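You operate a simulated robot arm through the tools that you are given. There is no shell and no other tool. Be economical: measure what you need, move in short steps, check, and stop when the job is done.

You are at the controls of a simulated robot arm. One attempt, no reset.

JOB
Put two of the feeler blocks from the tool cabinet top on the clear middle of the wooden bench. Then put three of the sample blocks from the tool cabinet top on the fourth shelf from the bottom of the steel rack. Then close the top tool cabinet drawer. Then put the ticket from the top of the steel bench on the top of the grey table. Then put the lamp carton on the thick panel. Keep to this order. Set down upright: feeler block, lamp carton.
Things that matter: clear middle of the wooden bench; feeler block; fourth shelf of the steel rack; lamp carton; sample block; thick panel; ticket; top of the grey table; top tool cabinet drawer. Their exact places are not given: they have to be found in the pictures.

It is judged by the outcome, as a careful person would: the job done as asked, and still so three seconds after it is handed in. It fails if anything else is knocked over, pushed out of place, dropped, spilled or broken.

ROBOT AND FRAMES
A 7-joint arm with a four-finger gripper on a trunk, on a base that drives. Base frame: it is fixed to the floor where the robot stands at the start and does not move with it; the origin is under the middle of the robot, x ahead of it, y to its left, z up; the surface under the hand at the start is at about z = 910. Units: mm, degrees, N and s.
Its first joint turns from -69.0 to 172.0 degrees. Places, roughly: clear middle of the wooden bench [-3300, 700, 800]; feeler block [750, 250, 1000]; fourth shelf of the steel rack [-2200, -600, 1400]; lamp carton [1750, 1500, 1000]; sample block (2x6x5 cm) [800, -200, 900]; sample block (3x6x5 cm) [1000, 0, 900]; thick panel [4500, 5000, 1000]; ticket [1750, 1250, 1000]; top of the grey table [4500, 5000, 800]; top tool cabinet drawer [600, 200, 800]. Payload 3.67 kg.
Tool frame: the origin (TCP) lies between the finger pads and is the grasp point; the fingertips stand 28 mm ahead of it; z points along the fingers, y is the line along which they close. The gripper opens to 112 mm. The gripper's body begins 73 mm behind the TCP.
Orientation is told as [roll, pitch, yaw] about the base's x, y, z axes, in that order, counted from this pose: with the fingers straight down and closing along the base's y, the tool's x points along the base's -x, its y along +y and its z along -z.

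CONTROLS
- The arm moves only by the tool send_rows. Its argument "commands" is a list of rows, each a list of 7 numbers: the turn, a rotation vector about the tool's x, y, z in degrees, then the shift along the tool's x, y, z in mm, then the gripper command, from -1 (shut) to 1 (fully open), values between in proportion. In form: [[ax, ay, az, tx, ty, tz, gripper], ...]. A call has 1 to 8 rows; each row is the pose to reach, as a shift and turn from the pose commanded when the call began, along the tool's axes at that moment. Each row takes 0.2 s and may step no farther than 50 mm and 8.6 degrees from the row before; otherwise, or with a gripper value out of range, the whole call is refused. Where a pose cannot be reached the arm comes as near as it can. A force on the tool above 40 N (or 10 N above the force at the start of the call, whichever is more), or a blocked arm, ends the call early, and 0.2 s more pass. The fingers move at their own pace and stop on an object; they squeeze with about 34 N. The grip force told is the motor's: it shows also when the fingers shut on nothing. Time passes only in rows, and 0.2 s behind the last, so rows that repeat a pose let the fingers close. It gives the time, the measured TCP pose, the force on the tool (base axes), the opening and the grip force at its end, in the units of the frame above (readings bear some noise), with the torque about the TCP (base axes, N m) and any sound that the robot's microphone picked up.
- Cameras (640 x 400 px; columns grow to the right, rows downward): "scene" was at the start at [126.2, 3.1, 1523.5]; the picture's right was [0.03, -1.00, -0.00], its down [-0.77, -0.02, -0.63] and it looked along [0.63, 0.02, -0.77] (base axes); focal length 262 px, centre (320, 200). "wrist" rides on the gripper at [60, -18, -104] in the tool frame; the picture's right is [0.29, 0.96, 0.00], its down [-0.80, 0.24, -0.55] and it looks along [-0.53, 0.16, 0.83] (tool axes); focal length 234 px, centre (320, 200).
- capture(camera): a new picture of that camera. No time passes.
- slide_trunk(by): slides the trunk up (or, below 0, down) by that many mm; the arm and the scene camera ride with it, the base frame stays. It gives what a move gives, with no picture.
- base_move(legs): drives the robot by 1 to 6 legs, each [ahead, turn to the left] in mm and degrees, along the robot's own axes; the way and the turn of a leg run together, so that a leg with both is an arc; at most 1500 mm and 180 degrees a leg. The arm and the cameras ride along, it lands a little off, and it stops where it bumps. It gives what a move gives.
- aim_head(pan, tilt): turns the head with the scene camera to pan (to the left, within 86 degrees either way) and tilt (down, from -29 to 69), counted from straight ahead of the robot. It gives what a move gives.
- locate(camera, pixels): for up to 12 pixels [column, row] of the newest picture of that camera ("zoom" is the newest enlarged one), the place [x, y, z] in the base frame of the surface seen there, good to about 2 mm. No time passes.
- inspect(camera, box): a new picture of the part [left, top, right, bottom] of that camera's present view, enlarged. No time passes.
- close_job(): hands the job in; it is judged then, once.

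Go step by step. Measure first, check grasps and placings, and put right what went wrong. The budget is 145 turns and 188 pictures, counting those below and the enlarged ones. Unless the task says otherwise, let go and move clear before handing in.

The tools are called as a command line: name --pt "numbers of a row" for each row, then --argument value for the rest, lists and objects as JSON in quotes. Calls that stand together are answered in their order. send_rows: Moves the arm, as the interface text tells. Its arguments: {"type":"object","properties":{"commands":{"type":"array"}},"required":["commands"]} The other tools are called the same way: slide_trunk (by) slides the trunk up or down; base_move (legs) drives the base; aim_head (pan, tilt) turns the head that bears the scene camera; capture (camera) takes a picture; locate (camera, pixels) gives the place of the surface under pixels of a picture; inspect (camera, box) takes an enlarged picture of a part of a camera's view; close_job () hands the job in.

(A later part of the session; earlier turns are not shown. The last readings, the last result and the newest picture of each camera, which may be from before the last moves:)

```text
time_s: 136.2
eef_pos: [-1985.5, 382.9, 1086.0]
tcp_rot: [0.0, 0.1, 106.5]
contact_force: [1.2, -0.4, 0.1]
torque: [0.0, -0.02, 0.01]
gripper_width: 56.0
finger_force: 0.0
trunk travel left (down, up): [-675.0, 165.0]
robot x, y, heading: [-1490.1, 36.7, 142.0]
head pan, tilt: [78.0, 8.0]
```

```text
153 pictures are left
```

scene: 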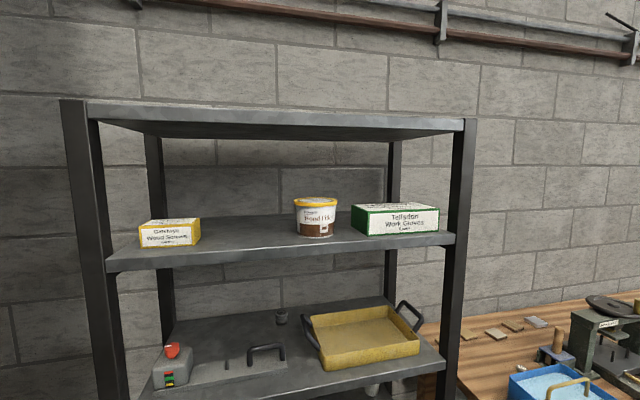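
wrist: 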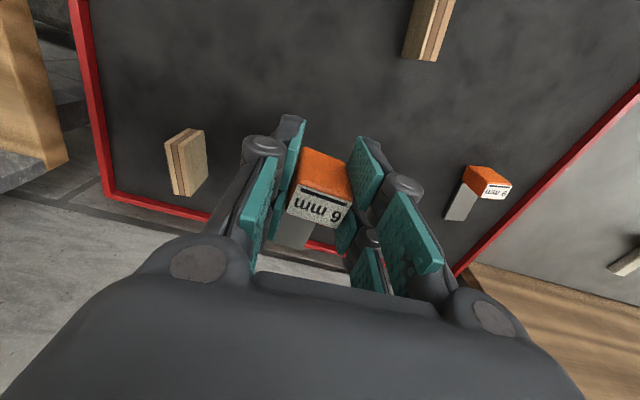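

locate --camera "scene" --pixels '[[250, 230], [250, 250], [340, 240], [220, 225], [280, 125], [280, 135], [170, 240], [390, 235], [88, 300], [455, 290], [270, 350], [260, 225]]'

aim_head --pan 78 --tilt 45

capture --camera "scene"

```text
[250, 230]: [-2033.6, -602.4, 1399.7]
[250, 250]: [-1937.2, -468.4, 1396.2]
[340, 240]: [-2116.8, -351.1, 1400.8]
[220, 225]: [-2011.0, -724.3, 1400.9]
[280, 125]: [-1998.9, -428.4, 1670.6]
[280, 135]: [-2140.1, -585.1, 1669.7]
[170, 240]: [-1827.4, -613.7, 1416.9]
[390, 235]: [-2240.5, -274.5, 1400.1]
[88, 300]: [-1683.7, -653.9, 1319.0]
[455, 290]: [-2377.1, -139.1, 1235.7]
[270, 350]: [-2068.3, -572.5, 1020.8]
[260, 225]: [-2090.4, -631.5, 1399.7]
```

```text
time_s: 137.3
eef_pos: [-1985.4, 382.9, 1085.6]
tcp_rot: [0.0, 0.1, 106.4]
contact_force: [0.6, -0.2, -0.1]
torque: [-0.02, 0.02, -0.01]
gripper_width: 55.8
finger_force: 0.0
trunk travel left (down, up): [-675.0, 165.0]
robot x, y, heading: [-1492.0, 39.7, 141.9]
head pan, tilt: [78.0, 45.0]
```

```text
152 pictures are left
```

scene: 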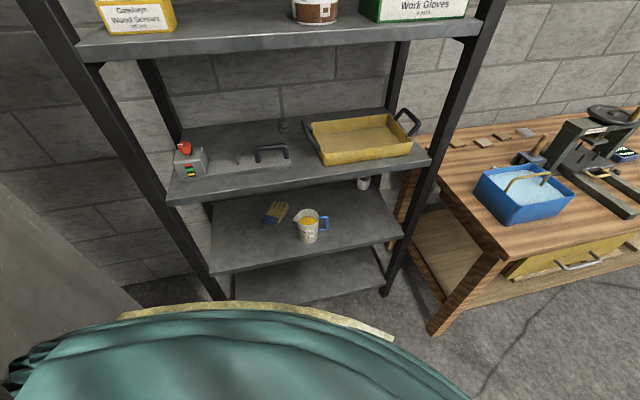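

Shelf 4 (counted from bottom; boxes shelf) is at z≈1400 with ~265 mm clearance, so I'll grasp samples with a 45° tilted hand and set them near the front the same way. Drive back to the cabinet.

base_move --legs '[[0, -143.4], [1000, 0], [480, 0]]'

aim_head --pan 0 --tilt 48

inspect --camera "scene" --box '[260, 120, 420, 220]'

```text
time_s: 150.8
eef_pos: [589.6, 76.1, 1085.7]
tcp_rot: [0.1, 0.0, -34.4]
contact_force: [1.4, 0.4, 0.1]
torque: [0.0, 0.04, -0.02]
gripper_width: 55.9
finger_force: 0.1
trunk travel left (down, up): [-675.0, 165.0]
robot x, y, heading: [-9.6, 31.1, 1.0]
head pan, tilt: [78.0, 45.0]
```

```text
time_s: 152.3
eef_pos: [589.1, 76.9, 1086.5]
tcp_rot: [-0.1, 0.0, -34.4]
contact_force: [0.7, 0.4, -0.3]
torque: [0.02, 0.03, 0.02]
gripper_width: 55.9
finger_force: 0.0
trunk travel left (down, up): [-675.0, 165.0]
robot x, y, heading: [-7.9, 31.6, 1.0]
head pan, tilt: [0.0, 48.0]
```

```text
4.00 times, centred on (340, 170) of scene
```

zoom: 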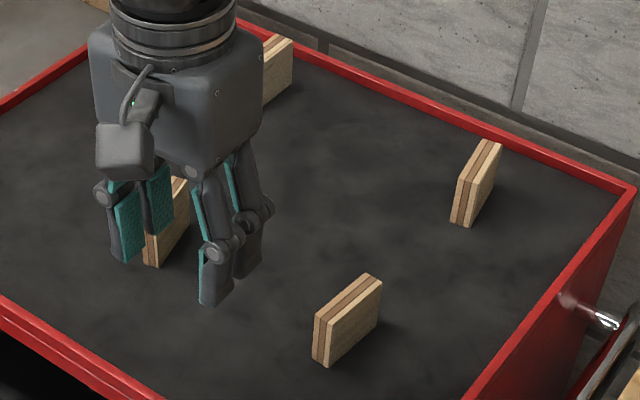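

locate --camera "zoom" --pixels '[[316, 317], [329, 319], [368, 276], [379, 281], [348, 298], [352, 340], [461, 178], [472, 182], [486, 142], [498, 146]]'

send_rows --pt "0 0 0 0 0 -15 0.2" --pt "0 -7.5 0 0 0 -15 0.2" --pt "0 -15 0 0 0 -15 0.2" --pt "0 -22.5 0 0 0 -15 0.2" --pt "0 -30 0 0 0 -15 0.2" --pt "0 -37.5 0 0 0 -15 0.2" --pt "0 -45 0 0 0 -15 0.2"

capture --camera "scene"

```text
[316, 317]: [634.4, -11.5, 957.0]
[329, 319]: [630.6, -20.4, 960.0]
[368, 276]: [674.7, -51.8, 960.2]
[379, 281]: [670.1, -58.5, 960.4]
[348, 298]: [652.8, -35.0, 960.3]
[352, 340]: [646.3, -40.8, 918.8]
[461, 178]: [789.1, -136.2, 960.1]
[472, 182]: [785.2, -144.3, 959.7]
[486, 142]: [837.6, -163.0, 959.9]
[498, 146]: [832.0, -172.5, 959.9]
```

```text
time_s: 153.9
eef_pos: [586.7, 78.3, 1100.9]
tcp_rot: [0.0, -45.2, -34.4]
contact_force: [0.1, 0.5, 0.2]
torque: [0.0, -0.01, -0.01]
gripper_width: 67.3
finger_force: 0.1
trunk travel left (down, up): [-675.0, 165.0]
robot x, y, heading: [-10.4, 30.7, 0.9]
head pan, tilt: [0.0, 48.0]
```

```text
150 pictures are left
```

scene: 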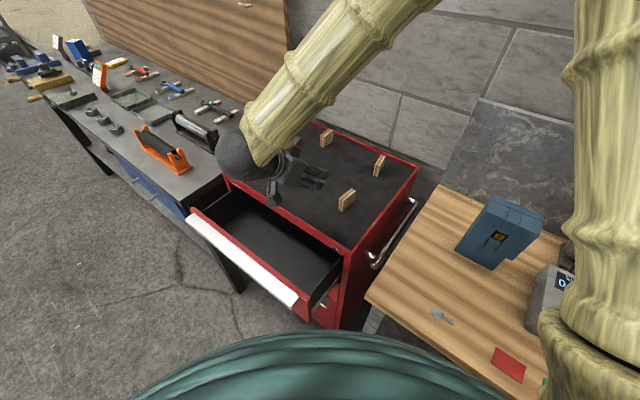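

Tilted pose reached. S1 centre ≈(759,109), axis ≈−23.5°. Move to its pre-grasp point 100 mm back along the tool axis.

send_rows --pt "-1.9 0 -1.9 5.6 27 25 0.2" --pt "-3.8 0 -3.8 11.3 54 50 0.2" --pt "-5.8 0 -5.8 17 82 75 0.2" --pt "-7.7 0 -7.7 22.6 109 100.4 0.2" --pt "-7.7 0 -7.7 22.6 109 100.4 0.2"

capture --camera "wrist"

inspect --camera "scene" --box '[200, 100, 360, 200]'

```text
time_s: 155.2
eef_pos: [693.2, 135.8, 1016.9]
tcp_rot: [0.1, -44.9, -23.6]
contact_force: [-0.3, -0.3, -0.4]
torque: [0.04, -0.02, -0.01]
gripper_width: 67.1
finger_force: 0.0
trunk travel left (down, up): [-675.0, 165.0]
robot x, y, heading: [-8.1, 31.5, 0.8]
head pan, tilt: [0.0, 48.0]
```

```text
149 pictures are left
```

wrist: 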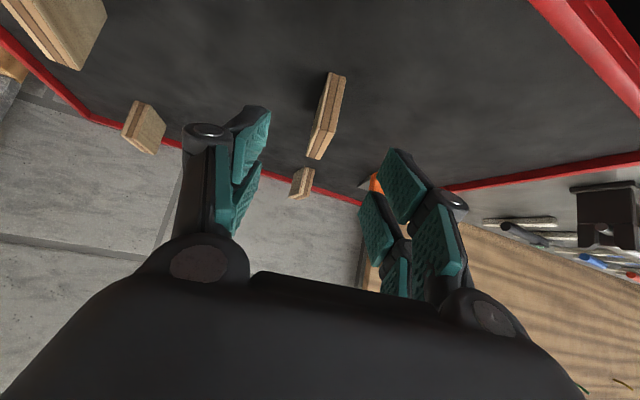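

```text
4.00 times, centred on (280, 150) of scene
```

zoom: 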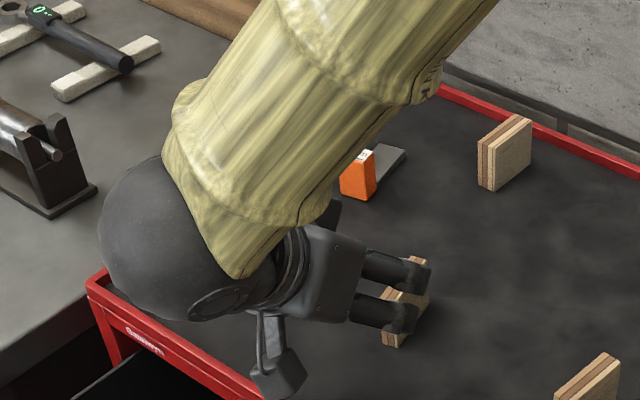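

locate --camera "wrist" --pixels '[[326, 72], [344, 78], [338, 110], [310, 155], [319, 158], [322, 125]]'

```text
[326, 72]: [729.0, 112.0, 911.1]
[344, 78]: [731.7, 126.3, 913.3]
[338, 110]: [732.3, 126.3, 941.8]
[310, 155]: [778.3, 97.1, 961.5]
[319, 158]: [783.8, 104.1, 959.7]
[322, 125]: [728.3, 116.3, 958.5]
```

Aligned. Advance 103 mm along the tool axis, close, and lift.

send_rows --pt "0 0 0 0 0 40 0.2" --pt "0 0 0 0 0 80 0.2" --pt "0 0 0 0 0 103 0.2" --pt "0 0 0 0 0 103 -1" --pt "0 0 0 0 0 103 -1" --pt "0 0 0 0 0 103 -1" --pt "0 0 0 -21 0 82 -1" --pt "0 0 0 -53 0 50 -1"

capture --camera "wrist"

inspect --camera "scene" --box '[200, 100, 360, 200]'

```text
time_s: 156.2
eef_pos: [762.9, 102.9, 946.3]
tcp_rot: [0.1, -45.6, -24.0]
contact_force: [-0.9, -6.5, 19.7]
torque: [-0.28, 0.13, 0.03]
gripper_width: 14.3
finger_force: 45.3
trunk travel left (down, up): [-675.0, 165.0]
robot x, y, heading: [-8.4, 32.9, 0.8]
head pan, tilt: [0.0, 48.0]
stopped in row 5: the force on the tool passed its limit at 49 N (the readings are from after the stop); the commanded pose is now the measured one
```

```text
147 pictures are left
```

wrist: 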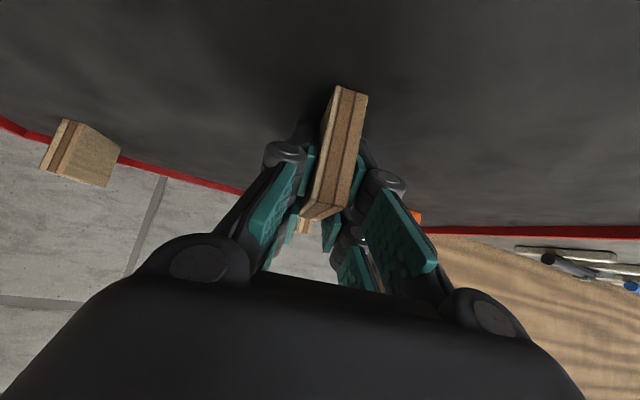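

```text
4.00 times, centred on (280, 150) of scene
```

zoom: 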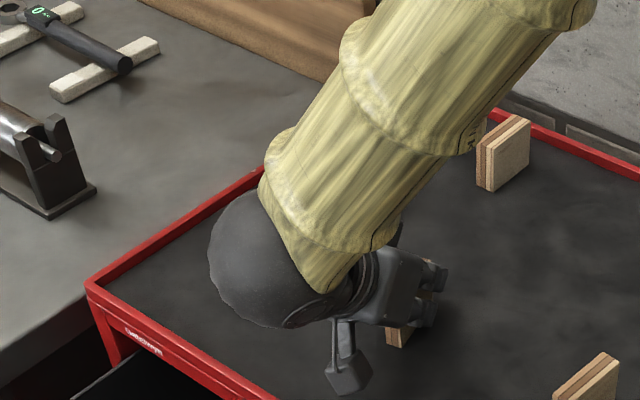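

The fingertips pressed on the mat while closing (force 20 N up) but the block is gripped (14.3 mm). Lift straight up.

send_rows --pt "0 0 0 -2 0 -2 -1" --pt "0 0 0 -2 0 -2 -1" --pt "0 0 0 -14 0 -14 -1" --pt "0 0 0 -40 0 -40 -1" --pt "0 0 0 -70 0 -70 -1"

capture --camera "wrist"

inspect --camera "scene" --box '[200, 80, 392, 200]'

```text
time_s: 157.4
eef_pos: [760.5, 105.4, 1043.0]
tcp_rot: [0.1, -45.4, -23.8]
contact_force: [0.0, 0.3, -0.2]
torque: [0.0, -0.01, -0.02]
gripper_width: 13.8
finger_force: 34.1
trunk travel left (down, up): [-675.0, 165.0]
robot x, y, heading: [-8.9, 31.7, 1.2]
head pan, tilt: [0.0, 48.0]
```

```text
145 pictures are left
```

wrist: 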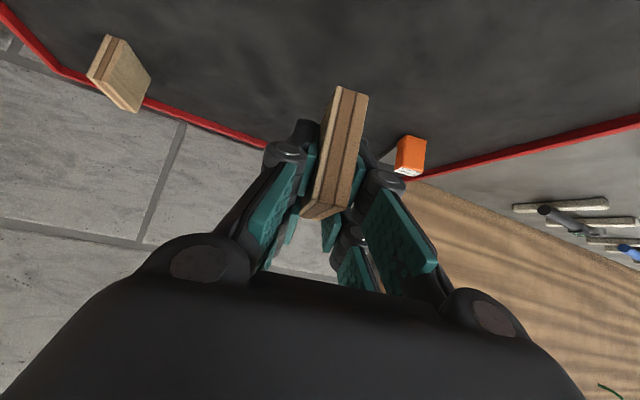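

```text
3.33 times, centred on (296, 140) of scene
```

zoom: 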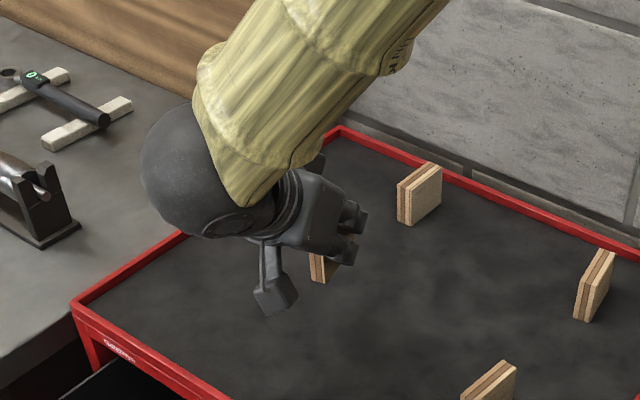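

Block lifted and held. Retract, aligning the hand with robot heading, then drive toward the rack stand-off (−1508,110).

send_rows --pt "-2.9 0 -2.9 14.4 -18 -28.5 -1" --pt "-5.9 0 -5.9 28.8 -36 -57 -1" --pt "-8.8 0 -8.8 43.2 -54 -85.5 -1" --pt "-11.8 0 -11.8 57.6 -72 -114 -1" --pt "-14.7 0 -14.7 72 -90 -142.5 -1" --pt "-17.7 0 -17.7 86.3 -107.6 -171 -1"

base_move --legs '[[-450, 0], [0, 174.5], [1053, 0], [0, 57.5]]'

slide_trunk --by 165

aim_head --pan 0 --tilt 10

capture --camera "scene"

```text
time_s: 158.8
eef_pos: [549.8, 79.0, 1103.7]
tcp_rot: [-0.2, -45.2, 1.4]
contact_force: [-0.7, 0.5, -0.6]
torque: [0.0, -0.02, 0.03]
gripper_width: 14.0
finger_force: 33.8
trunk travel left (down, up): [-675.0, 165.0]
robot x, y, heading: [-11.1, 30.9, 0.9]
head pan, tilt: [0.0, 48.0]
```

```text
time_s: 176.2
eef_pos: [-1808.4, -345.5, 1102.3]
tcp_rot: [-0.3, -45.4, -126.4]
contact_force: [0.1, -0.3, 0.0]
torque: [-0.01, -0.02, 0.03]
gripper_width: 14.0
finger_force: 34.2
trunk travel left (down, up): [-675.0, 165.0]
robot x, y, heading: [-1500.8, 128.1, -126.6]
head pan, tilt: [0.0, 48.0]
```

```text
time_s: 178.1
eef_pos: [-1808.7, -345.2, 1267.5]
tcp_rot: [-0.1, -45.3, -126.4]
contact_force: [0.1, 0.5, -0.5]
torque: [0.02, 0.0, 0.01]
gripper_width: 14.1
finger_force: 34.2
trunk travel left (down, up): [-840.0, 0.0]
robot x, y, heading: [-1501.2, 121.3, -126.7]
head pan, tilt: [0.0, 48.0]
```

```text
time_s: 179.1
eef_pos: [-1809.7, -344.5, 1266.9]
tcp_rot: [-0.2, -45.3, -126.4]
contact_force: [1.2, -0.2, -0.1]
torque: [-0.05, 0.01, -0.01]
gripper_width: 14.2
finger_force: 34.3
trunk travel left (down, up): [-840.0, 0.0]
robot x, y, heading: [-1501.1, 126.6, -126.9]
head pan, tilt: [0.0, 10.0]
```

```text
143 pictures are left
```

scene: 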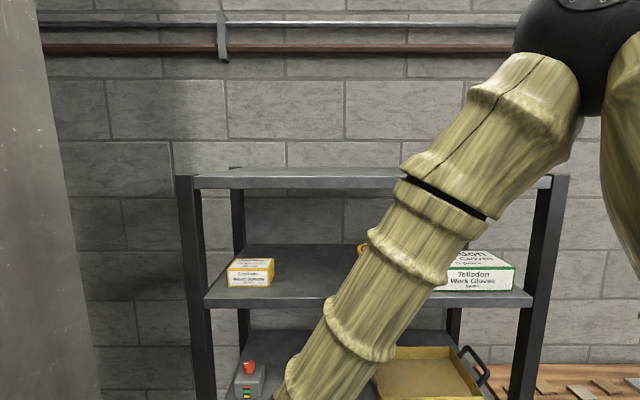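

inspect --camera "scene" --box '[200, 220, 392, 340]'

locate --camera "zoom" --pixels '[[235, 190], [80, 190], [100, 215], [230, 220], [230, 247], [300, 250], [520, 110], [530, 95], [400, 200], [330, 130], [235, 250], [150, 248]]'

```text
3.33 times, centred on (296, 280) of scene
```

zoom: 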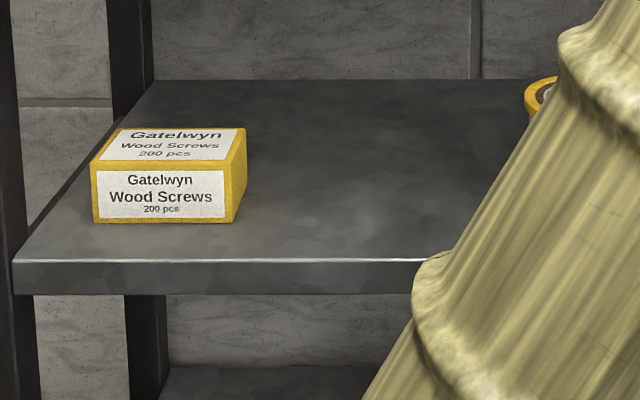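

```text
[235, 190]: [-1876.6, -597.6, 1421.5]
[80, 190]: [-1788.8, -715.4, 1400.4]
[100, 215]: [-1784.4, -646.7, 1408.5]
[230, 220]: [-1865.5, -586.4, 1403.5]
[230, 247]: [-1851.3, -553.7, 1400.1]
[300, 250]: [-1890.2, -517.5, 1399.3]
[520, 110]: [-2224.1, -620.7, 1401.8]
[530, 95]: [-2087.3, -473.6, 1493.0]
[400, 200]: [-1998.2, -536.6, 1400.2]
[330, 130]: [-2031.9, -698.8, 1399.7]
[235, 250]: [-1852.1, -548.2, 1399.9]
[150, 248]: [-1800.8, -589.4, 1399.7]
```

Free strip on shelf 4: between the screws box right side (u=0) and the bucket (u≈243), front edge 40 mm ahead of the box front. Raise the hand above shelf level in front of the rack.

send_rows --pt "0 0 0 -30 7 -30 -1" --pt "0 0 0 -60 15 -60 -1" --pt "0 0 0 -90 23 -90 -1" --pt "0 0 0 -121 31 -121 -1" --pt "0 0 0 -151 37.4 -151 -1"

capture --camera "wrist"

capture --camera "scene"

```text
time_s: 180.3
eef_pos: [-1777.2, -363.1, 1481.8]
tcp_rot: [-0.1, -45.2, -126.5]
contact_force: [0.2, 0.3, -0.6]
torque: [-0.04, 0.01, -0.02]
gripper_width: 14.4
finger_force: 33.7
trunk travel left (down, up): [-840.0, 0.0]
robot x, y, heading: [-1497.2, 126.1, -126.7]
head pan, tilt: [0.0, 10.0]
```

```text
141 pictures are left
```

wrist: 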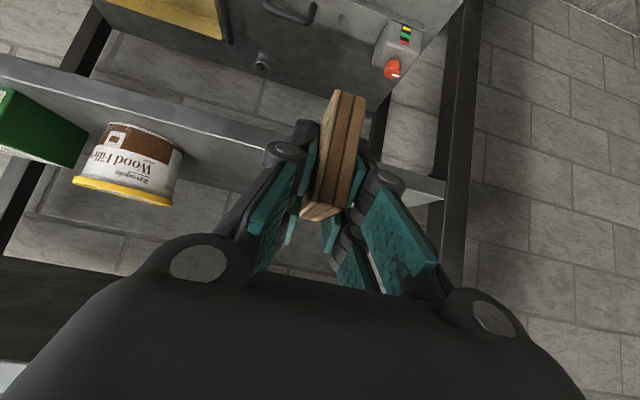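

```text
140 pictures are left
```

scene: 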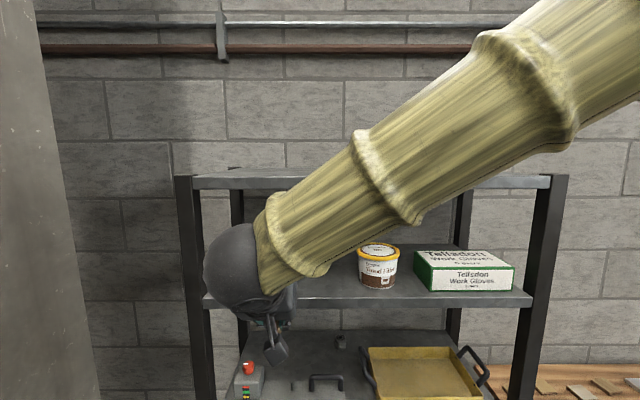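

send_rows --pt "0 0 0 -15 0 27 -1" --pt "0 0 0 -36 0 53 -1" --pt "0 0 0 -58 0 80 -1" --pt "0 0 0 -80 0 107 -1" --pt "0 0 0 -102 0 133 -1" --pt "0 0 0 -123.7 0 159 -1"

capture --camera "scene"

capture --camera "wrist"

```text
time_s: 181.7
eef_pos: [-1897.8, -527.7, 1453.5]
tcp_rot: [-0.2, -45.3, -126.4]
contact_force: [0.6, -0.6, -0.6]
torque: [0.02, -0.02, -0.01]
gripper_width: 14.2
finger_force: 34.3
trunk travel left (down, up): [-840.0, 0.0]
robot x, y, heading: [-1499.4, 125.6, -126.8]
head pan, tilt: [0.0, 10.0]
```

```text
139 pictures are left
```

scene: 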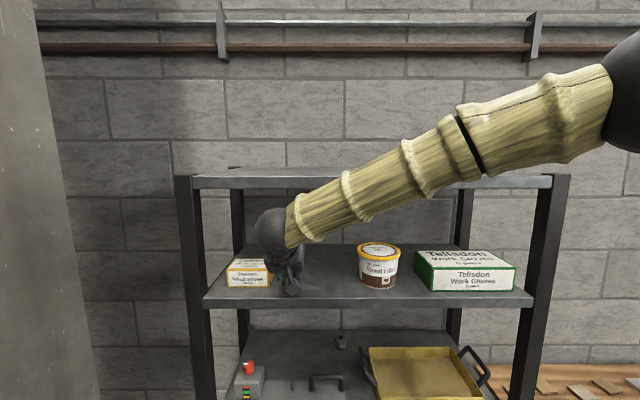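

```text
138 pictures are left
```

wrist: 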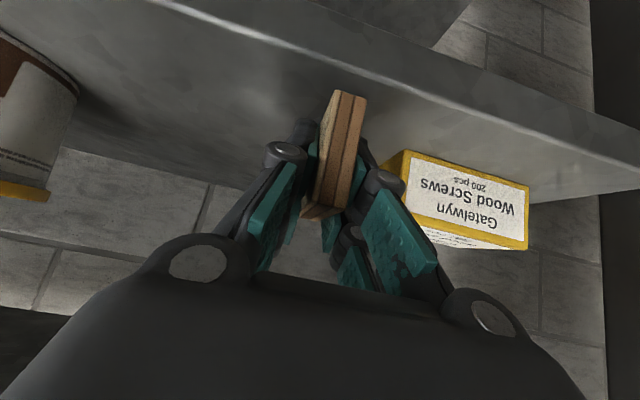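

Shift 15 mm away from the screws box, advance the last 46 mm, then lower to contact.

send_rows --pt "0 0 0 -16 -7 16 -1" --pt "0 0 0 -32 -15 32 -1" --pt "0 0 0 -27 -15 37 -1" --pt "0 0 0 -24 -15 40 -1" --pt "0 0 0 -22.5 -15 41.5 -1" --pt "0 0 0 -22.5 -15 41.5 -1"

```text
time_s: 183.1
eef_pos: [-1935.8, -554.2, 1445.1]
tcp_rot: [-0.1, -45.4, -126.4]
contact_force: [-0.6, 0.1, -0.2]
torque: [0.0, 0.01, -0.02]
gripper_width: 14.0
finger_force: 34.7
trunk travel left (down, up): [-840.0, 0.0]
robot x, y, heading: [-1501.8, 127.4, -126.8]
head pan, tilt: [0.0, 10.0]
```

send_rows --pt "0 0 0 2 0 2 -1" --pt "0 0 0 3.5 0 3.5 -1" --pt "0 0 0 5 0 5 -1" --pt "0 0 0 6.5 0 6.5 -1" --pt "0 0 0 6.5 0 6.5 -1"

inspect --camera "scene" --box '[216, 220, 376, 320]'

```text
time_s: 184.3
eef_pos: [-1937.8, -554.2, 1437.0]
tcp_rot: [-0.1, -45.4, -126.5]
contact_force: [-1.6, -4.5, 10.9]
torque: [-0.23, 0.0, 0.0]
gripper_width: 14.1
finger_force: 34.5
trunk travel left (down, up): [-840.0, 0.0]
robot x, y, heading: [-1499.9, 126.5, -126.7]
head pan, tilt: [0.0, 10.0]
```

```text
4.00 times, centred on (296, 270) of scene
```

zoom: 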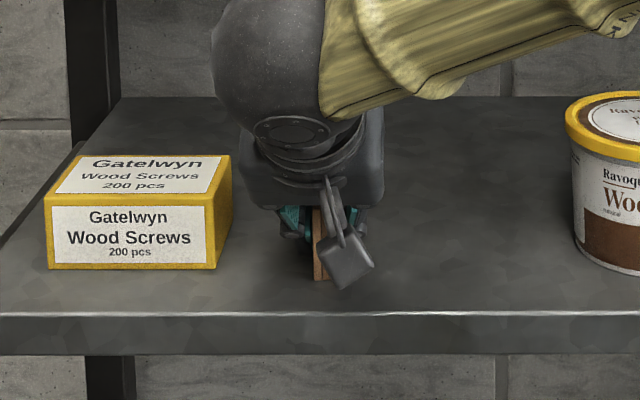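

Contact at z=1437. Open a little and withdraw along the tool axis.

send_rows --pt "0 0 0 0 0 0 -0.6" --pt "0 0 0 0 0 0 -0.45" --pt "0 0 0 0 0 0 -0.45" --pt "0 0 0 0 0 -25 -0.45" --pt "0 0 0 0 0 -65 -0.45" --pt "0 0 0 0 0 -110 -0.45" --pt "0 0 0 0 0 -155 -0.45" --pt "0 0 0 20 0 -195 -0.45"

inspect --camera "scene" --box '[200, 220, 392, 340]'

capture --camera "wrist"

```text
time_s: 186.1
eef_pos: [-1844.9, -427.4, 1560.9]
tcp_rot: [-0.2, -45.2, -126.4]
contact_force: [-0.4, 0.5, 1.1]
torque: [0.0, 0.04, 0.04]
gripper_width: 30.8
finger_force: 0.1
trunk travel left (down, up): [-840.0, 0.0]
robot x, y, heading: [-1498.2, 129.3, -126.9]
head pan, tilt: [0.0, 10.0]
```

```text
3.33 times, centred on (296, 280) of scene
```

zoom: 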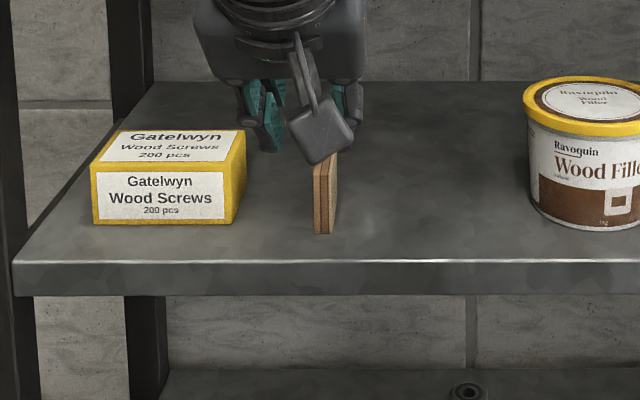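

```text
135 pictures are left
```

wrist: 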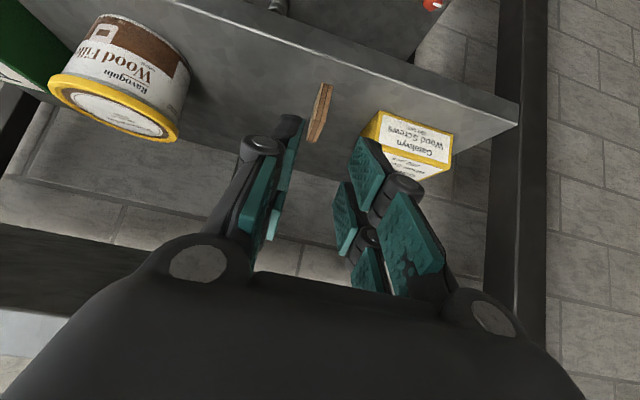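

First sample stands on shelf 4. Retract, lower the trunk, and return to the cabinet (turning right, away from the wall).

send_rows --pt "0 0 0 32 0 -11 0.0" --pt "0 0 0 64 0 -21 0.0" --pt "0 0 0 96 0 -32 0.0" --pt "0 0 0 127 0 -42 0.0"

slide_trunk --by -165

base_move --legs '[[0, -120], [0, -116.8], [1000, 0], [490, 0]]'

aim_head --pan 0 --tilt 48

inspect --camera "scene" --box '[260, 120, 420, 220]'

```text
time_s: 187.1
eef_pos: [-1772.4, -333.8, 1497.6]
tcp_rot: [-0.2, -45.4, -126.5]
contact_force: [0.3, 0.2, -0.2]
torque: [-0.02, 0.01, 0.01]
gripper_width: 56.0
finger_force: 0.0
trunk travel left (down, up): [-840.0, 0.0]
robot x, y, heading: [-1500.8, 125.4, -126.7]
head pan, tilt: [0.0, 10.0]
```

```text
time_s: 189.0
eef_pos: [-1773.5, -335.5, 1330.7]
tcp_rot: [-0.2, -45.3, -126.5]
contact_force: [-0.1, 0.2, 0.7]
torque: [-0.01, 0.0, -0.01]
gripper_width: 56.1
finger_force: 0.0
trunk travel left (down, up): [-675.0, 165.0]
robot x, y, heading: [-1497.5, 129.1, -126.6]
head pan, tilt: [0.0, 10.0]
```

```text
time_s: 206.5
eef_pos: [558.1, 208.9, 1330.2]
tcp_rot: [-0.2, -45.2, 1.4]
contact_force: [0.5, -0.1, 0.3]
torque: [0.02, 0.01, 0.03]
gripper_width: 56.1
finger_force: 0.0
trunk travel left (down, up): [-675.0, 165.0]
robot x, y, heading: [30.0, 139.2, 0.9]
head pan, tilt: [0.0, 10.0]
```

```text
time_s: 207.6
eef_pos: [556.5, 208.6, 1331.0]
tcp_rot: [-0.2, -45.3, 1.3]
contact_force: [1.2, 0.2, -0.2]
torque: [0.02, 0.02, -0.03]
gripper_width: 56.3
finger_force: 0.1
trunk travel left (down, up): [-675.0, 165.0]
robot x, y, heading: [24.9, 139.4, 0.9]
head pan, tilt: [0.0, 48.0]
```

```text
4.00 times, centred on (340, 170) of scene
```

zoom: 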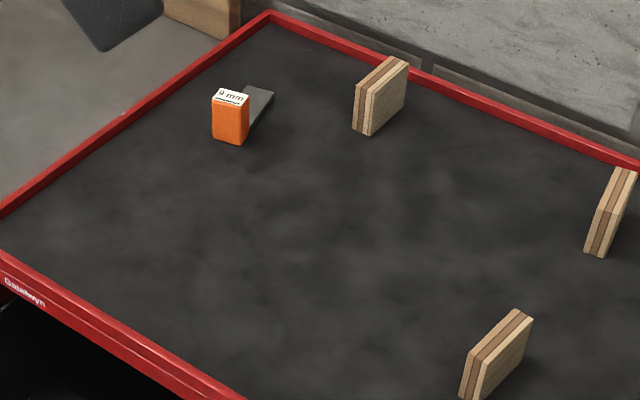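

locate --camera "zoom" --pixels '[[463, 350], [477, 357], [518, 312], [530, 319], [497, 334], [611, 172], [628, 175], [595, 208], [605, 214], [618, 190]]'

```text
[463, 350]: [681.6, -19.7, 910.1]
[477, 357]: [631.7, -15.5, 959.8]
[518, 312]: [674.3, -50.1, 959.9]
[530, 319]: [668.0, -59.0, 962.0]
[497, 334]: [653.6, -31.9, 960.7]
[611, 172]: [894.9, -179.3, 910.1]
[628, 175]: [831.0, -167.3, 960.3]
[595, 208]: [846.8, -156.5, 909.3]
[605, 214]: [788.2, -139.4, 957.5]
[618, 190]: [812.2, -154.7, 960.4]
```

S3 centre (652,−36), axis −44°. Move to its pre-grasp.

send_rows --pt "4 0 4 23.7 -24.5 31 0" --pt "8 0 8 47.5 -49 62 0" --pt "12 0 12 71 -73.5 92.6 0" --pt "16 0 16 95 -98 123.5 0" --pt "20 0 20 118.6 -122.5 154.4 0" --pt "24 0 24 142 -147 185 0" --pt "28 0 28 166 -171.5 216 0" --pt "32 0 32 189.8 -196 247 0"

capture --camera "wrist"

```text
time_s: 209.4
eef_pos: [605.3, 9.2, 1020.0]
tcp_rot: [0.1, -45.1, -44.0]
contact_force: [0.2, 0.2, -0.7]
torque: [-0.05, 0.03, -0.02]
gripper_width: 56.3
finger_force: 0.2
trunk travel left (down, up): [-675.0, 165.0]
robot x, y, heading: [22.9, 139.1, 1.1]
head pan, tilt: [0.0, 48.0]
```

```text
133 pictures are left
```

wrist: 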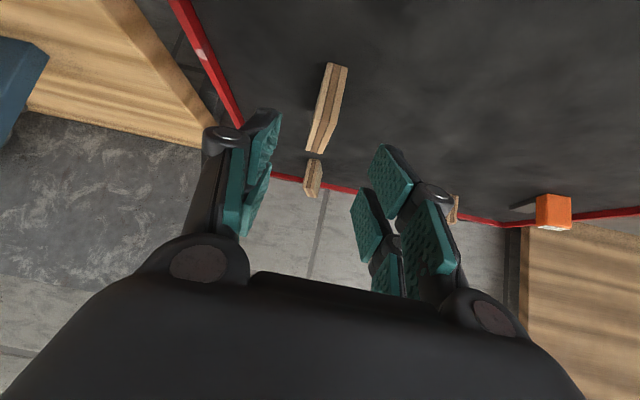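

send_rows --pt "0 0 0 0 0 40 0" --pt "0 0 0 0 0 75 0" --pt "0 0 0 0 0 96 0" --pt "0 0 0 0 0 96 -1" --pt "0 0 0 0 0 96 -1" --pt "0 0 0 0 0 96 -1" --pt "0 0 0 -25 0 71 -1" --pt "0 0 0 -55 0 41 -1"

capture --camera "wrist"

```text
time_s: 211.2
eef_pos: [652.4, -33.6, 1031.0]
tcp_rot: [0.1, -45.2, -44.0]
contact_force: [-0.4, -0.3, 0.2]
torque: [-0.05, -0.02, 0.0]
gripper_width: 16.1
finger_force: 34.2
trunk travel left (down, up): [-675.0, 165.0]
robot x, y, heading: [23.8, 137.1, 1.1]
head pan, tilt: [0.0, 48.0]
```

```text
132 pictures are left
```

wrist: 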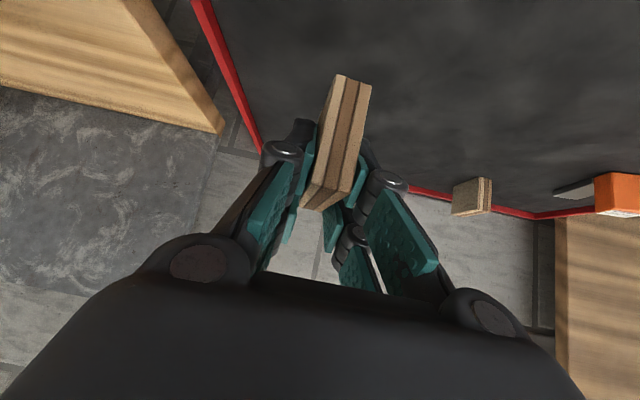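

Held (16.1 mm). Retract and drive to the rack.

send_rows --pt "-5.3 0 -5.3 15.2 19 -33 -1" --pt "-10.6 0 -10.6 30.4 38 -66 -1" --pt "-15.9 0 -15.9 45.6 57 -98.6 -1" --pt "-21.2 0 -21.2 60.8 76 -131.5 -1" --pt "-26.5 0 -26.5 76 95 -164 -1" --pt "-31.8 0 -31.8 91.2 114.5 -197.3 -1"

base_move --legs '[[-450, 0], [0, 179], [1074, 0], [0, 53]]'

slide_trunk --by 165

aim_head --pan 0 --tilt 10

capture --camera "scene"

```text
time_s: 212.6
eef_pos: [583.2, 190.0, 1105.2]
tcp_rot: [-0.4, -45.3, 1.3]
contact_force: [0.2, -0.6, -0.4]
torque: [0.0, -0.03, -0.03]
gripper_width: 16.2
finger_force: 34.3
trunk travel left (down, up): [-675.0, 165.0]
robot x, y, heading: [26.3, 142.2, 0.9]
head pan, tilt: [0.0, 48.0]
```

```text
time_s: 230.1
eef_pos: [-1809.0, -360.7, 1104.2]
tcp_rot: [-0.3, -45.2, -126.4]
contact_force: [-1.2, -0.8, 0.1]
torque: [-0.02, 0.05, -0.01]
gripper_width: 16.0
finger_force: 33.8
trunk travel left (down, up): [-675.0, 165.0]
robot x, y, heading: [-1508.8, 110.5, -126.5]
head pan, tilt: [0.0, 48.0]
```

```text
time_s: 232.0
eef_pos: [-1808.4, -361.8, 1268.7]
tcp_rot: [-0.3, -45.3, -126.4]
contact_force: [-0.1, 0.4, -0.2]
torque: [-0.03, -0.01, -0.01]
gripper_width: 16.3
finger_force: 33.8
trunk travel left (down, up): [-840.0, 0.0]
robot x, y, heading: [-1500.9, 110.9, -126.7]
head pan, tilt: [0.0, 48.0]
```

```text
time_s: 233.0
eef_pos: [-1808.2, -360.8, 1269.6]
tcp_rot: [-0.2, -45.3, -126.5]
contact_force: [-0.1, 0.2, -0.3]
torque: [-0.03, 0.0, 0.02]
gripper_width: 16.3
finger_force: 33.6
trunk travel left (down, up): [-840.0, 0.0]
robot x, y, heading: [-1505.7, 109.6, -126.6]
head pan, tilt: [0.0, 10.0]
```

```text
131 pictures are left
```

scene: 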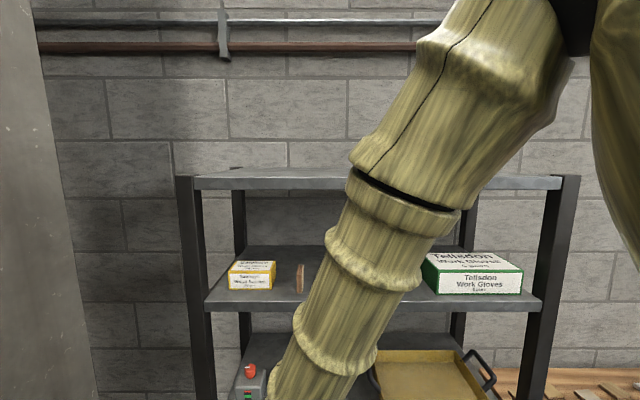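

inspect --camera "scene" --box '[216, 240, 344, 320]'

locate --camera "zoom" --pixels '[[400, 160], [415, 200], [285, 170], [292, 240], [410, 128], [418, 130], [480, 300], [300, 300]]'

```text
5.00 times, centred on (280, 280) of scene
```

zoom: 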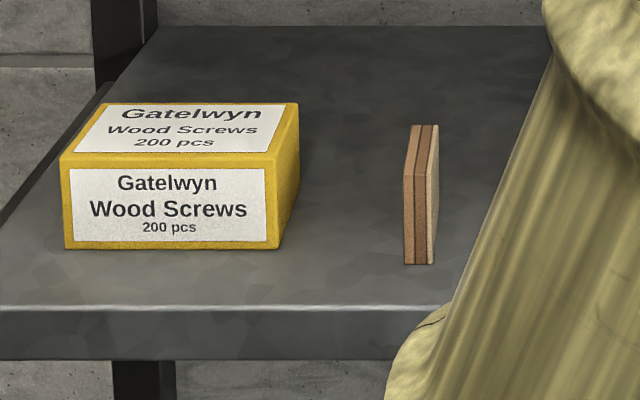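

```text
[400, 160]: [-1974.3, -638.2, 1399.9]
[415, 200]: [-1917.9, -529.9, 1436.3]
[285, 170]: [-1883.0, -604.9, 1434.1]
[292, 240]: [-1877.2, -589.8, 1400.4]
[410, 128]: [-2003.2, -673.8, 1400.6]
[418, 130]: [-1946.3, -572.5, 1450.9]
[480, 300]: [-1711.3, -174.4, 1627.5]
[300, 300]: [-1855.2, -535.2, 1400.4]
```

Move for slot two at (−1980,−517): lift then advance.

send_rows --pt "0 0 0 -30 -9 -30 -1" --pt "0 0 0 -60 -18 -60 -1" --pt "0 0 0 -90 -27 -90 -1" --pt "0 0 0 -120 -36 -120 -1" --pt "0 0 0 -149 -45 -149 -1" --pt "0 0 0 -179 -45 -119 -1" --pt "0 0 0 -209 -45 -89 -1" --pt "0 0 0 -239 -45 -59 -1"

send_rows --pt "0 0 0 -20 0 30 -1" --pt "0 0 0 -42 0 58 -1" --pt "0 0 0 -60 0 82 -1"

capture --camera "wrist"

inspect --camera "scene" --box '[216, 220, 408, 340]'

```text
time_s: 234.8
eef_pos: [-1919.1, -437.9, 1481.8]
tcp_rot: [-0.1, -45.1, -126.5]
contact_force: [-0.9, -1.9, -1.0]
torque: [0.0, -0.02, 0.02]
gripper_width: 16.2
finger_force: 34.2
trunk travel left (down, up): [-840.0, 0.0]
robot x, y, heading: [-1508.5, 109.4, -126.4]
head pan, tilt: [0.0, 10.0]
```

```text
time_s: 235.6
eef_pos: [-1977.2, -518.5, 1465.4]
tcp_rot: [-0.3, -45.4, -126.4]
contact_force: [-0.7, -1.5, -0.1]
torque: [0.02, -0.02, -0.01]
gripper_width: 16.0
finger_force: 33.9
trunk travel left (down, up): [-840.0, 0.0]
robot x, y, heading: [-1505.7, 109.5, -126.6]
head pan, tilt: [0.0, 10.0]
```

```text
129 pictures are left
```

wrist: 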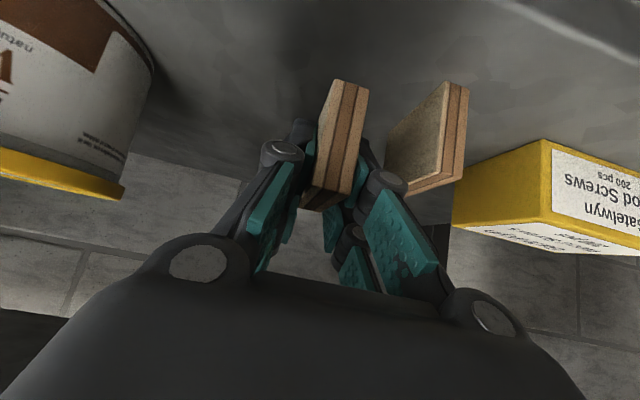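

```text
3.33 times, centred on (312, 280) of scene
```

zoom: 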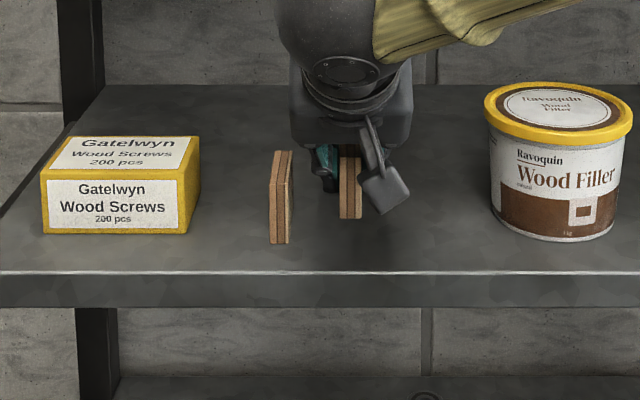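

Shift 8 mm away from block one, then lower to contact.

send_rows --pt "0 0 0 0 -8 0 -1" --pt "0 0 0 7 -8 7 -1" --pt "0 0 0 12 -8 12 -1" --pt "0 0 0 14 -8 14 -1" --pt "0 0 0 15.5 -8 15.5 -1" --pt "0 0 0 15.5 -8 15.5 -1"

```text
time_s: 237.0
eef_pos: [-1985.5, -511.4, 1443.0]
tcp_rot: [-0.2, -45.2, -126.6]
contact_force: [0.6, 1.4, -0.3]
torque: [0.03, -0.02, -0.01]
gripper_width: 16.1
finger_force: 34.1
trunk travel left (down, up): [-840.0, 0.0]
robot x, y, heading: [-1503.3, 112.1, -126.7]
head pan, tilt: [0.0, 10.0]
```

send_rows --pt "0 0 0 1 0 1 -1" --pt "0 0 0 2 0 2 -1" --pt "0 0 0 2 0 2 -1"

inspect --camera "scene" --box '[276, 240, 356, 290]'

```text
time_s: 237.8
eef_pos: [-1986.0, -510.5, 1442.0]
tcp_rot: [-0.2, -45.4, -126.4]
contact_force: [-2.2, -2.9, 13.8]
torque: [0.07, -0.05, -0.02]
gripper_width: 16.2
finger_force: 34.0
trunk travel left (down, up): [-840.0, 0.0]
robot x, y, heading: [-1508.7, 111.0, -126.7]
head pan, tilt: [0.0, 10.0]
```

```text
8.00 times, centred on (316, 265) of scene
```

zoom: 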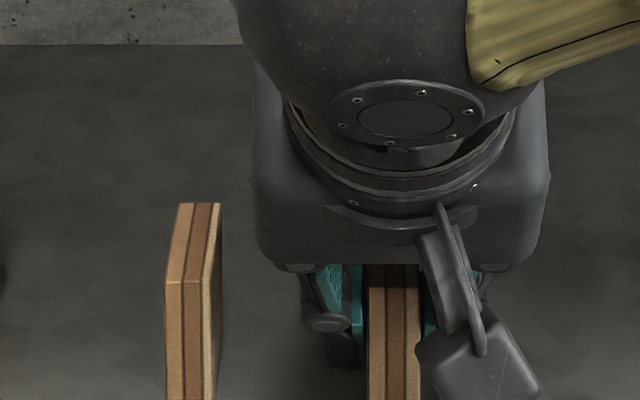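

Contact made. Release to ~30 mm and withdraw; then retract.

send_rows --pt "0 0 0 0 0 0 -0.6" --pt "0 0 0 0 0 0 -0.45" --pt "0 0 0 0 0 0 -0.45" --pt "0 0 0 0 0 -25 -0.45" --pt "0 0 0 0 0 -65 -0.45" --pt "0 0 0 0 0 -110 -0.45" --pt "0 0 0 0 0 -155 -0.45" --pt "0 0 0 30 0 -190 -0.45"

inspect --camera "scene" --box '[216, 220, 408, 340]'

send_rows --pt "0 0 0 32 0 -11 0.0" --pt "0 0 0 64 0 -21 0.0" --pt "0 0 0 96 0 -32 0.0" --pt "0 0 0 120 0 -42 0.0"

slide_trunk --by -165

```text
time_s: 239.6
eef_pos: [-1894.6, -382.7, 1556.8]
tcp_rot: [-0.1, -45.3, -126.5]
contact_force: [0.3, 1.0, -0.1]
torque: [-0.02, 0.03, 0.01]
gripper_width: 30.9
finger_force: 0.1
trunk travel left (down, up): [-840.0, 0.0]
robot x, y, heading: [-1504.8, 109.6, -126.6]
head pan, tilt: [0.0, 10.0]
```

```text
3.33 times, centred on (312, 280) of scene
```

zoom: 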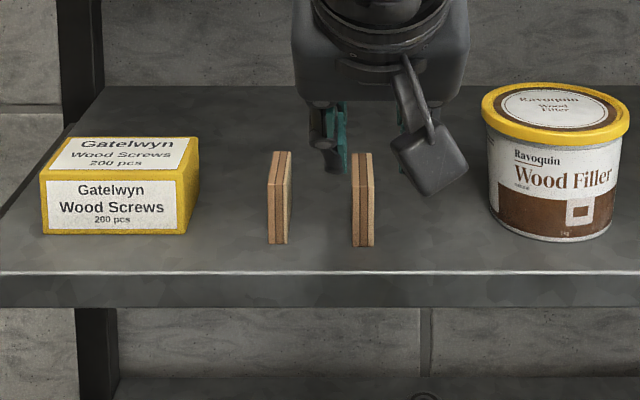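

```text
time_s: 240.6
eef_pos: [-1824.5, -292.8, 1499.4]
tcp_rot: [-0.3, -45.4, -126.3]
contact_force: [1.0, 0.4, 0.5]
torque: [0.02, -0.01, -0.03]
gripper_width: 56.1
finger_force: 0.1
trunk travel left (down, up): [-840.0, 0.0]
robot x, y, heading: [-1507.1, 111.4, -126.6]
head pan, tilt: [0.0, 10.0]
```

```text
time_s: 242.5
eef_pos: [-1824.7, -294.3, 1334.0]
tcp_rot: [-0.2, -45.3, -126.6]
contact_force: [0.4, -0.2, -1.2]
torque: [0.0, 0.0, 0.0]
gripper_width: 56.2
finger_force: 0.1
trunk travel left (down, up): [-675.0, 165.0]
robot x, y, heading: [-1503.7, 110.1, -126.8]
head pan, tilt: [0.0, 10.0]
```

Two samples stand on the shelf. Return for the third.

base_move --legs '[[0, -121], [0, -121], [1000, 0], [490, 4]]'

aim_head --pan 0 --tilt 48

inspect --camera "scene" --box '[260, 120, 420, 220]'

```text
time_s: 260.2
eef_pos: [450.2, -197.4, 1334.2]
tcp_rot: [-0.3, -45.2, -6.5]
contact_force: [-0.8, 0.3, 0.0]
torque: [-0.02, -0.02, 0.01]
gripper_width: 56.2
finger_force: 0.0
trunk travel left (down, up): [-675.0, 165.0]
robot x, y, heading: [-62.8, -124.9, -6.6]
head pan, tilt: [0.0, 10.0]
```

```text
time_s: 261.2
eef_pos: [447.5, -197.1, 1334.0]
tcp_rot: [-0.2, -45.3, -6.5]
contact_force: [0.6, -0.2, 0.6]
torque: [0.02, 0.03, -0.01]
gripper_width: 56.1
finger_force: 0.0
trunk travel left (down, up): [-675.0, 165.0]
robot x, y, heading: [-61.0, -124.2, -6.5]
head pan, tilt: [0.0, 48.0]
```

```text
4.00 times, centred on (340, 170) of scene
```

zoom: 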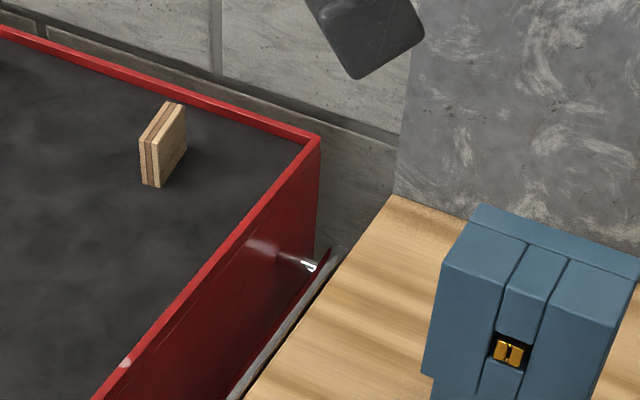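

locate --camera "zoom" --pixels '[[143, 137], [155, 142], [168, 104], [182, 108], [161, 124]]'

send_rows --pt "1.9 0 1.9 1.6 11 42.5 0" --pt "3.8 0 3.8 3.2 22 85 0" --pt "5.7 0 5.7 4.9 33 127.5 0" --pt "7.6 0 7.6 6.5 44 170 0" --pt "9.5 0 9.5 8.2 55 212.5 0" --pt "11.4 0 11.4 9.8 66 255 0" --pt "13.3 0 13.3 11.4 77 297.5 0" --pt "15.2 0 15.2 13 88 340 0"

```text
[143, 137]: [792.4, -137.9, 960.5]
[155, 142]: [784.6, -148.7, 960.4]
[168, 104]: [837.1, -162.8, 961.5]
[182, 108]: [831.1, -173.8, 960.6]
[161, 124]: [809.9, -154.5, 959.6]
```

```text
time_s: 263.0
eef_pos: [691.7, -138.7, 1084.3]
tcp_rot: [-0.2, -45.2, -28.0]
contact_force: [0.5, -0.6, -0.3]
torque: [0.0, 0.03, -0.01]
gripper_width: 56.0
finger_force: 0.0
trunk travel left (down, up): [-675.0, 165.0]
robot x, y, heading: [-63.4, -125.7, -6.5]
head pan, tilt: [0.0, 48.0]
```

send_rows --pt "0 0 0 5 14 25 0" --pt "0 0 0 9 28 50 0" --pt "0 0 0 13.6 41.6 74 0" --pt "0 0 0 13.6 41.6 74 0"

capture --camera "wrist"

```text
time_s: 264.0
eef_pos: [747.0, -122.0, 1025.1]
tcp_rot: [-0.1, -45.4, -28.0]
contact_force: [0.2, -1.2, 0.6]
torque: [0.04, 0.0, -0.01]
gripper_width: 55.9
finger_force: 0.0
trunk travel left (down, up): [-675.0, 165.0]
robot x, y, heading: [-64.6, -124.0, -6.4]
head pan, tilt: [0.0, 48.0]
```

```text
124 pictures are left
```

wrist: 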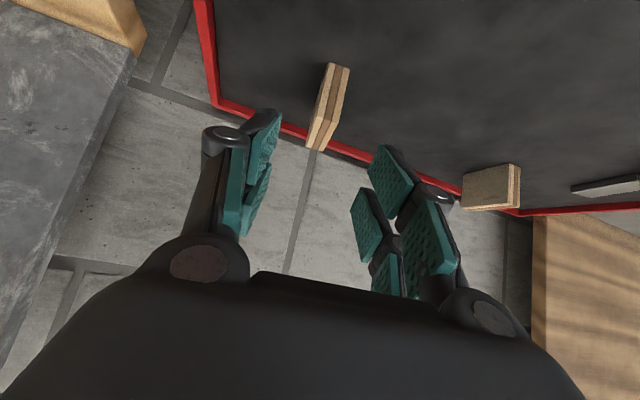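

send_rows --pt "0 0 0 0 0 40 0" --pt "0 0 0 0 0 75 0" --pt "0 0 0 0 0 101 0" --pt "0 0 0 0 0 101 -1" --pt "0 0 0 0 0 101 -1" --pt "0 0 0 0 0 101 -1" --pt "0 0 0 -25 0 76 -1" --pt "0 0 0 -55 0 46 -1"

capture --camera "wrist"

```text
time_s: 265.8
eef_pos: [811.6, -153.1, 1029.8]
tcp_rot: [0.1, -45.3, -28.0]
contact_force: [-0.6, -0.2, 0.0]
torque: [0.02, -0.03, 0.01]
gripper_width: 18.3
finger_force: 34.7
trunk travel left (down, up): [-675.0, 165.0]
robot x, y, heading: [-60.5, -123.6, -6.4]
head pan, tilt: [0.0, 48.0]
```

```text
123 pictures are left
```

wrist: 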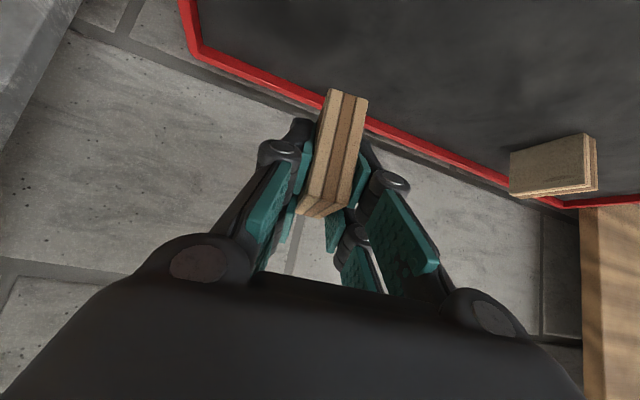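

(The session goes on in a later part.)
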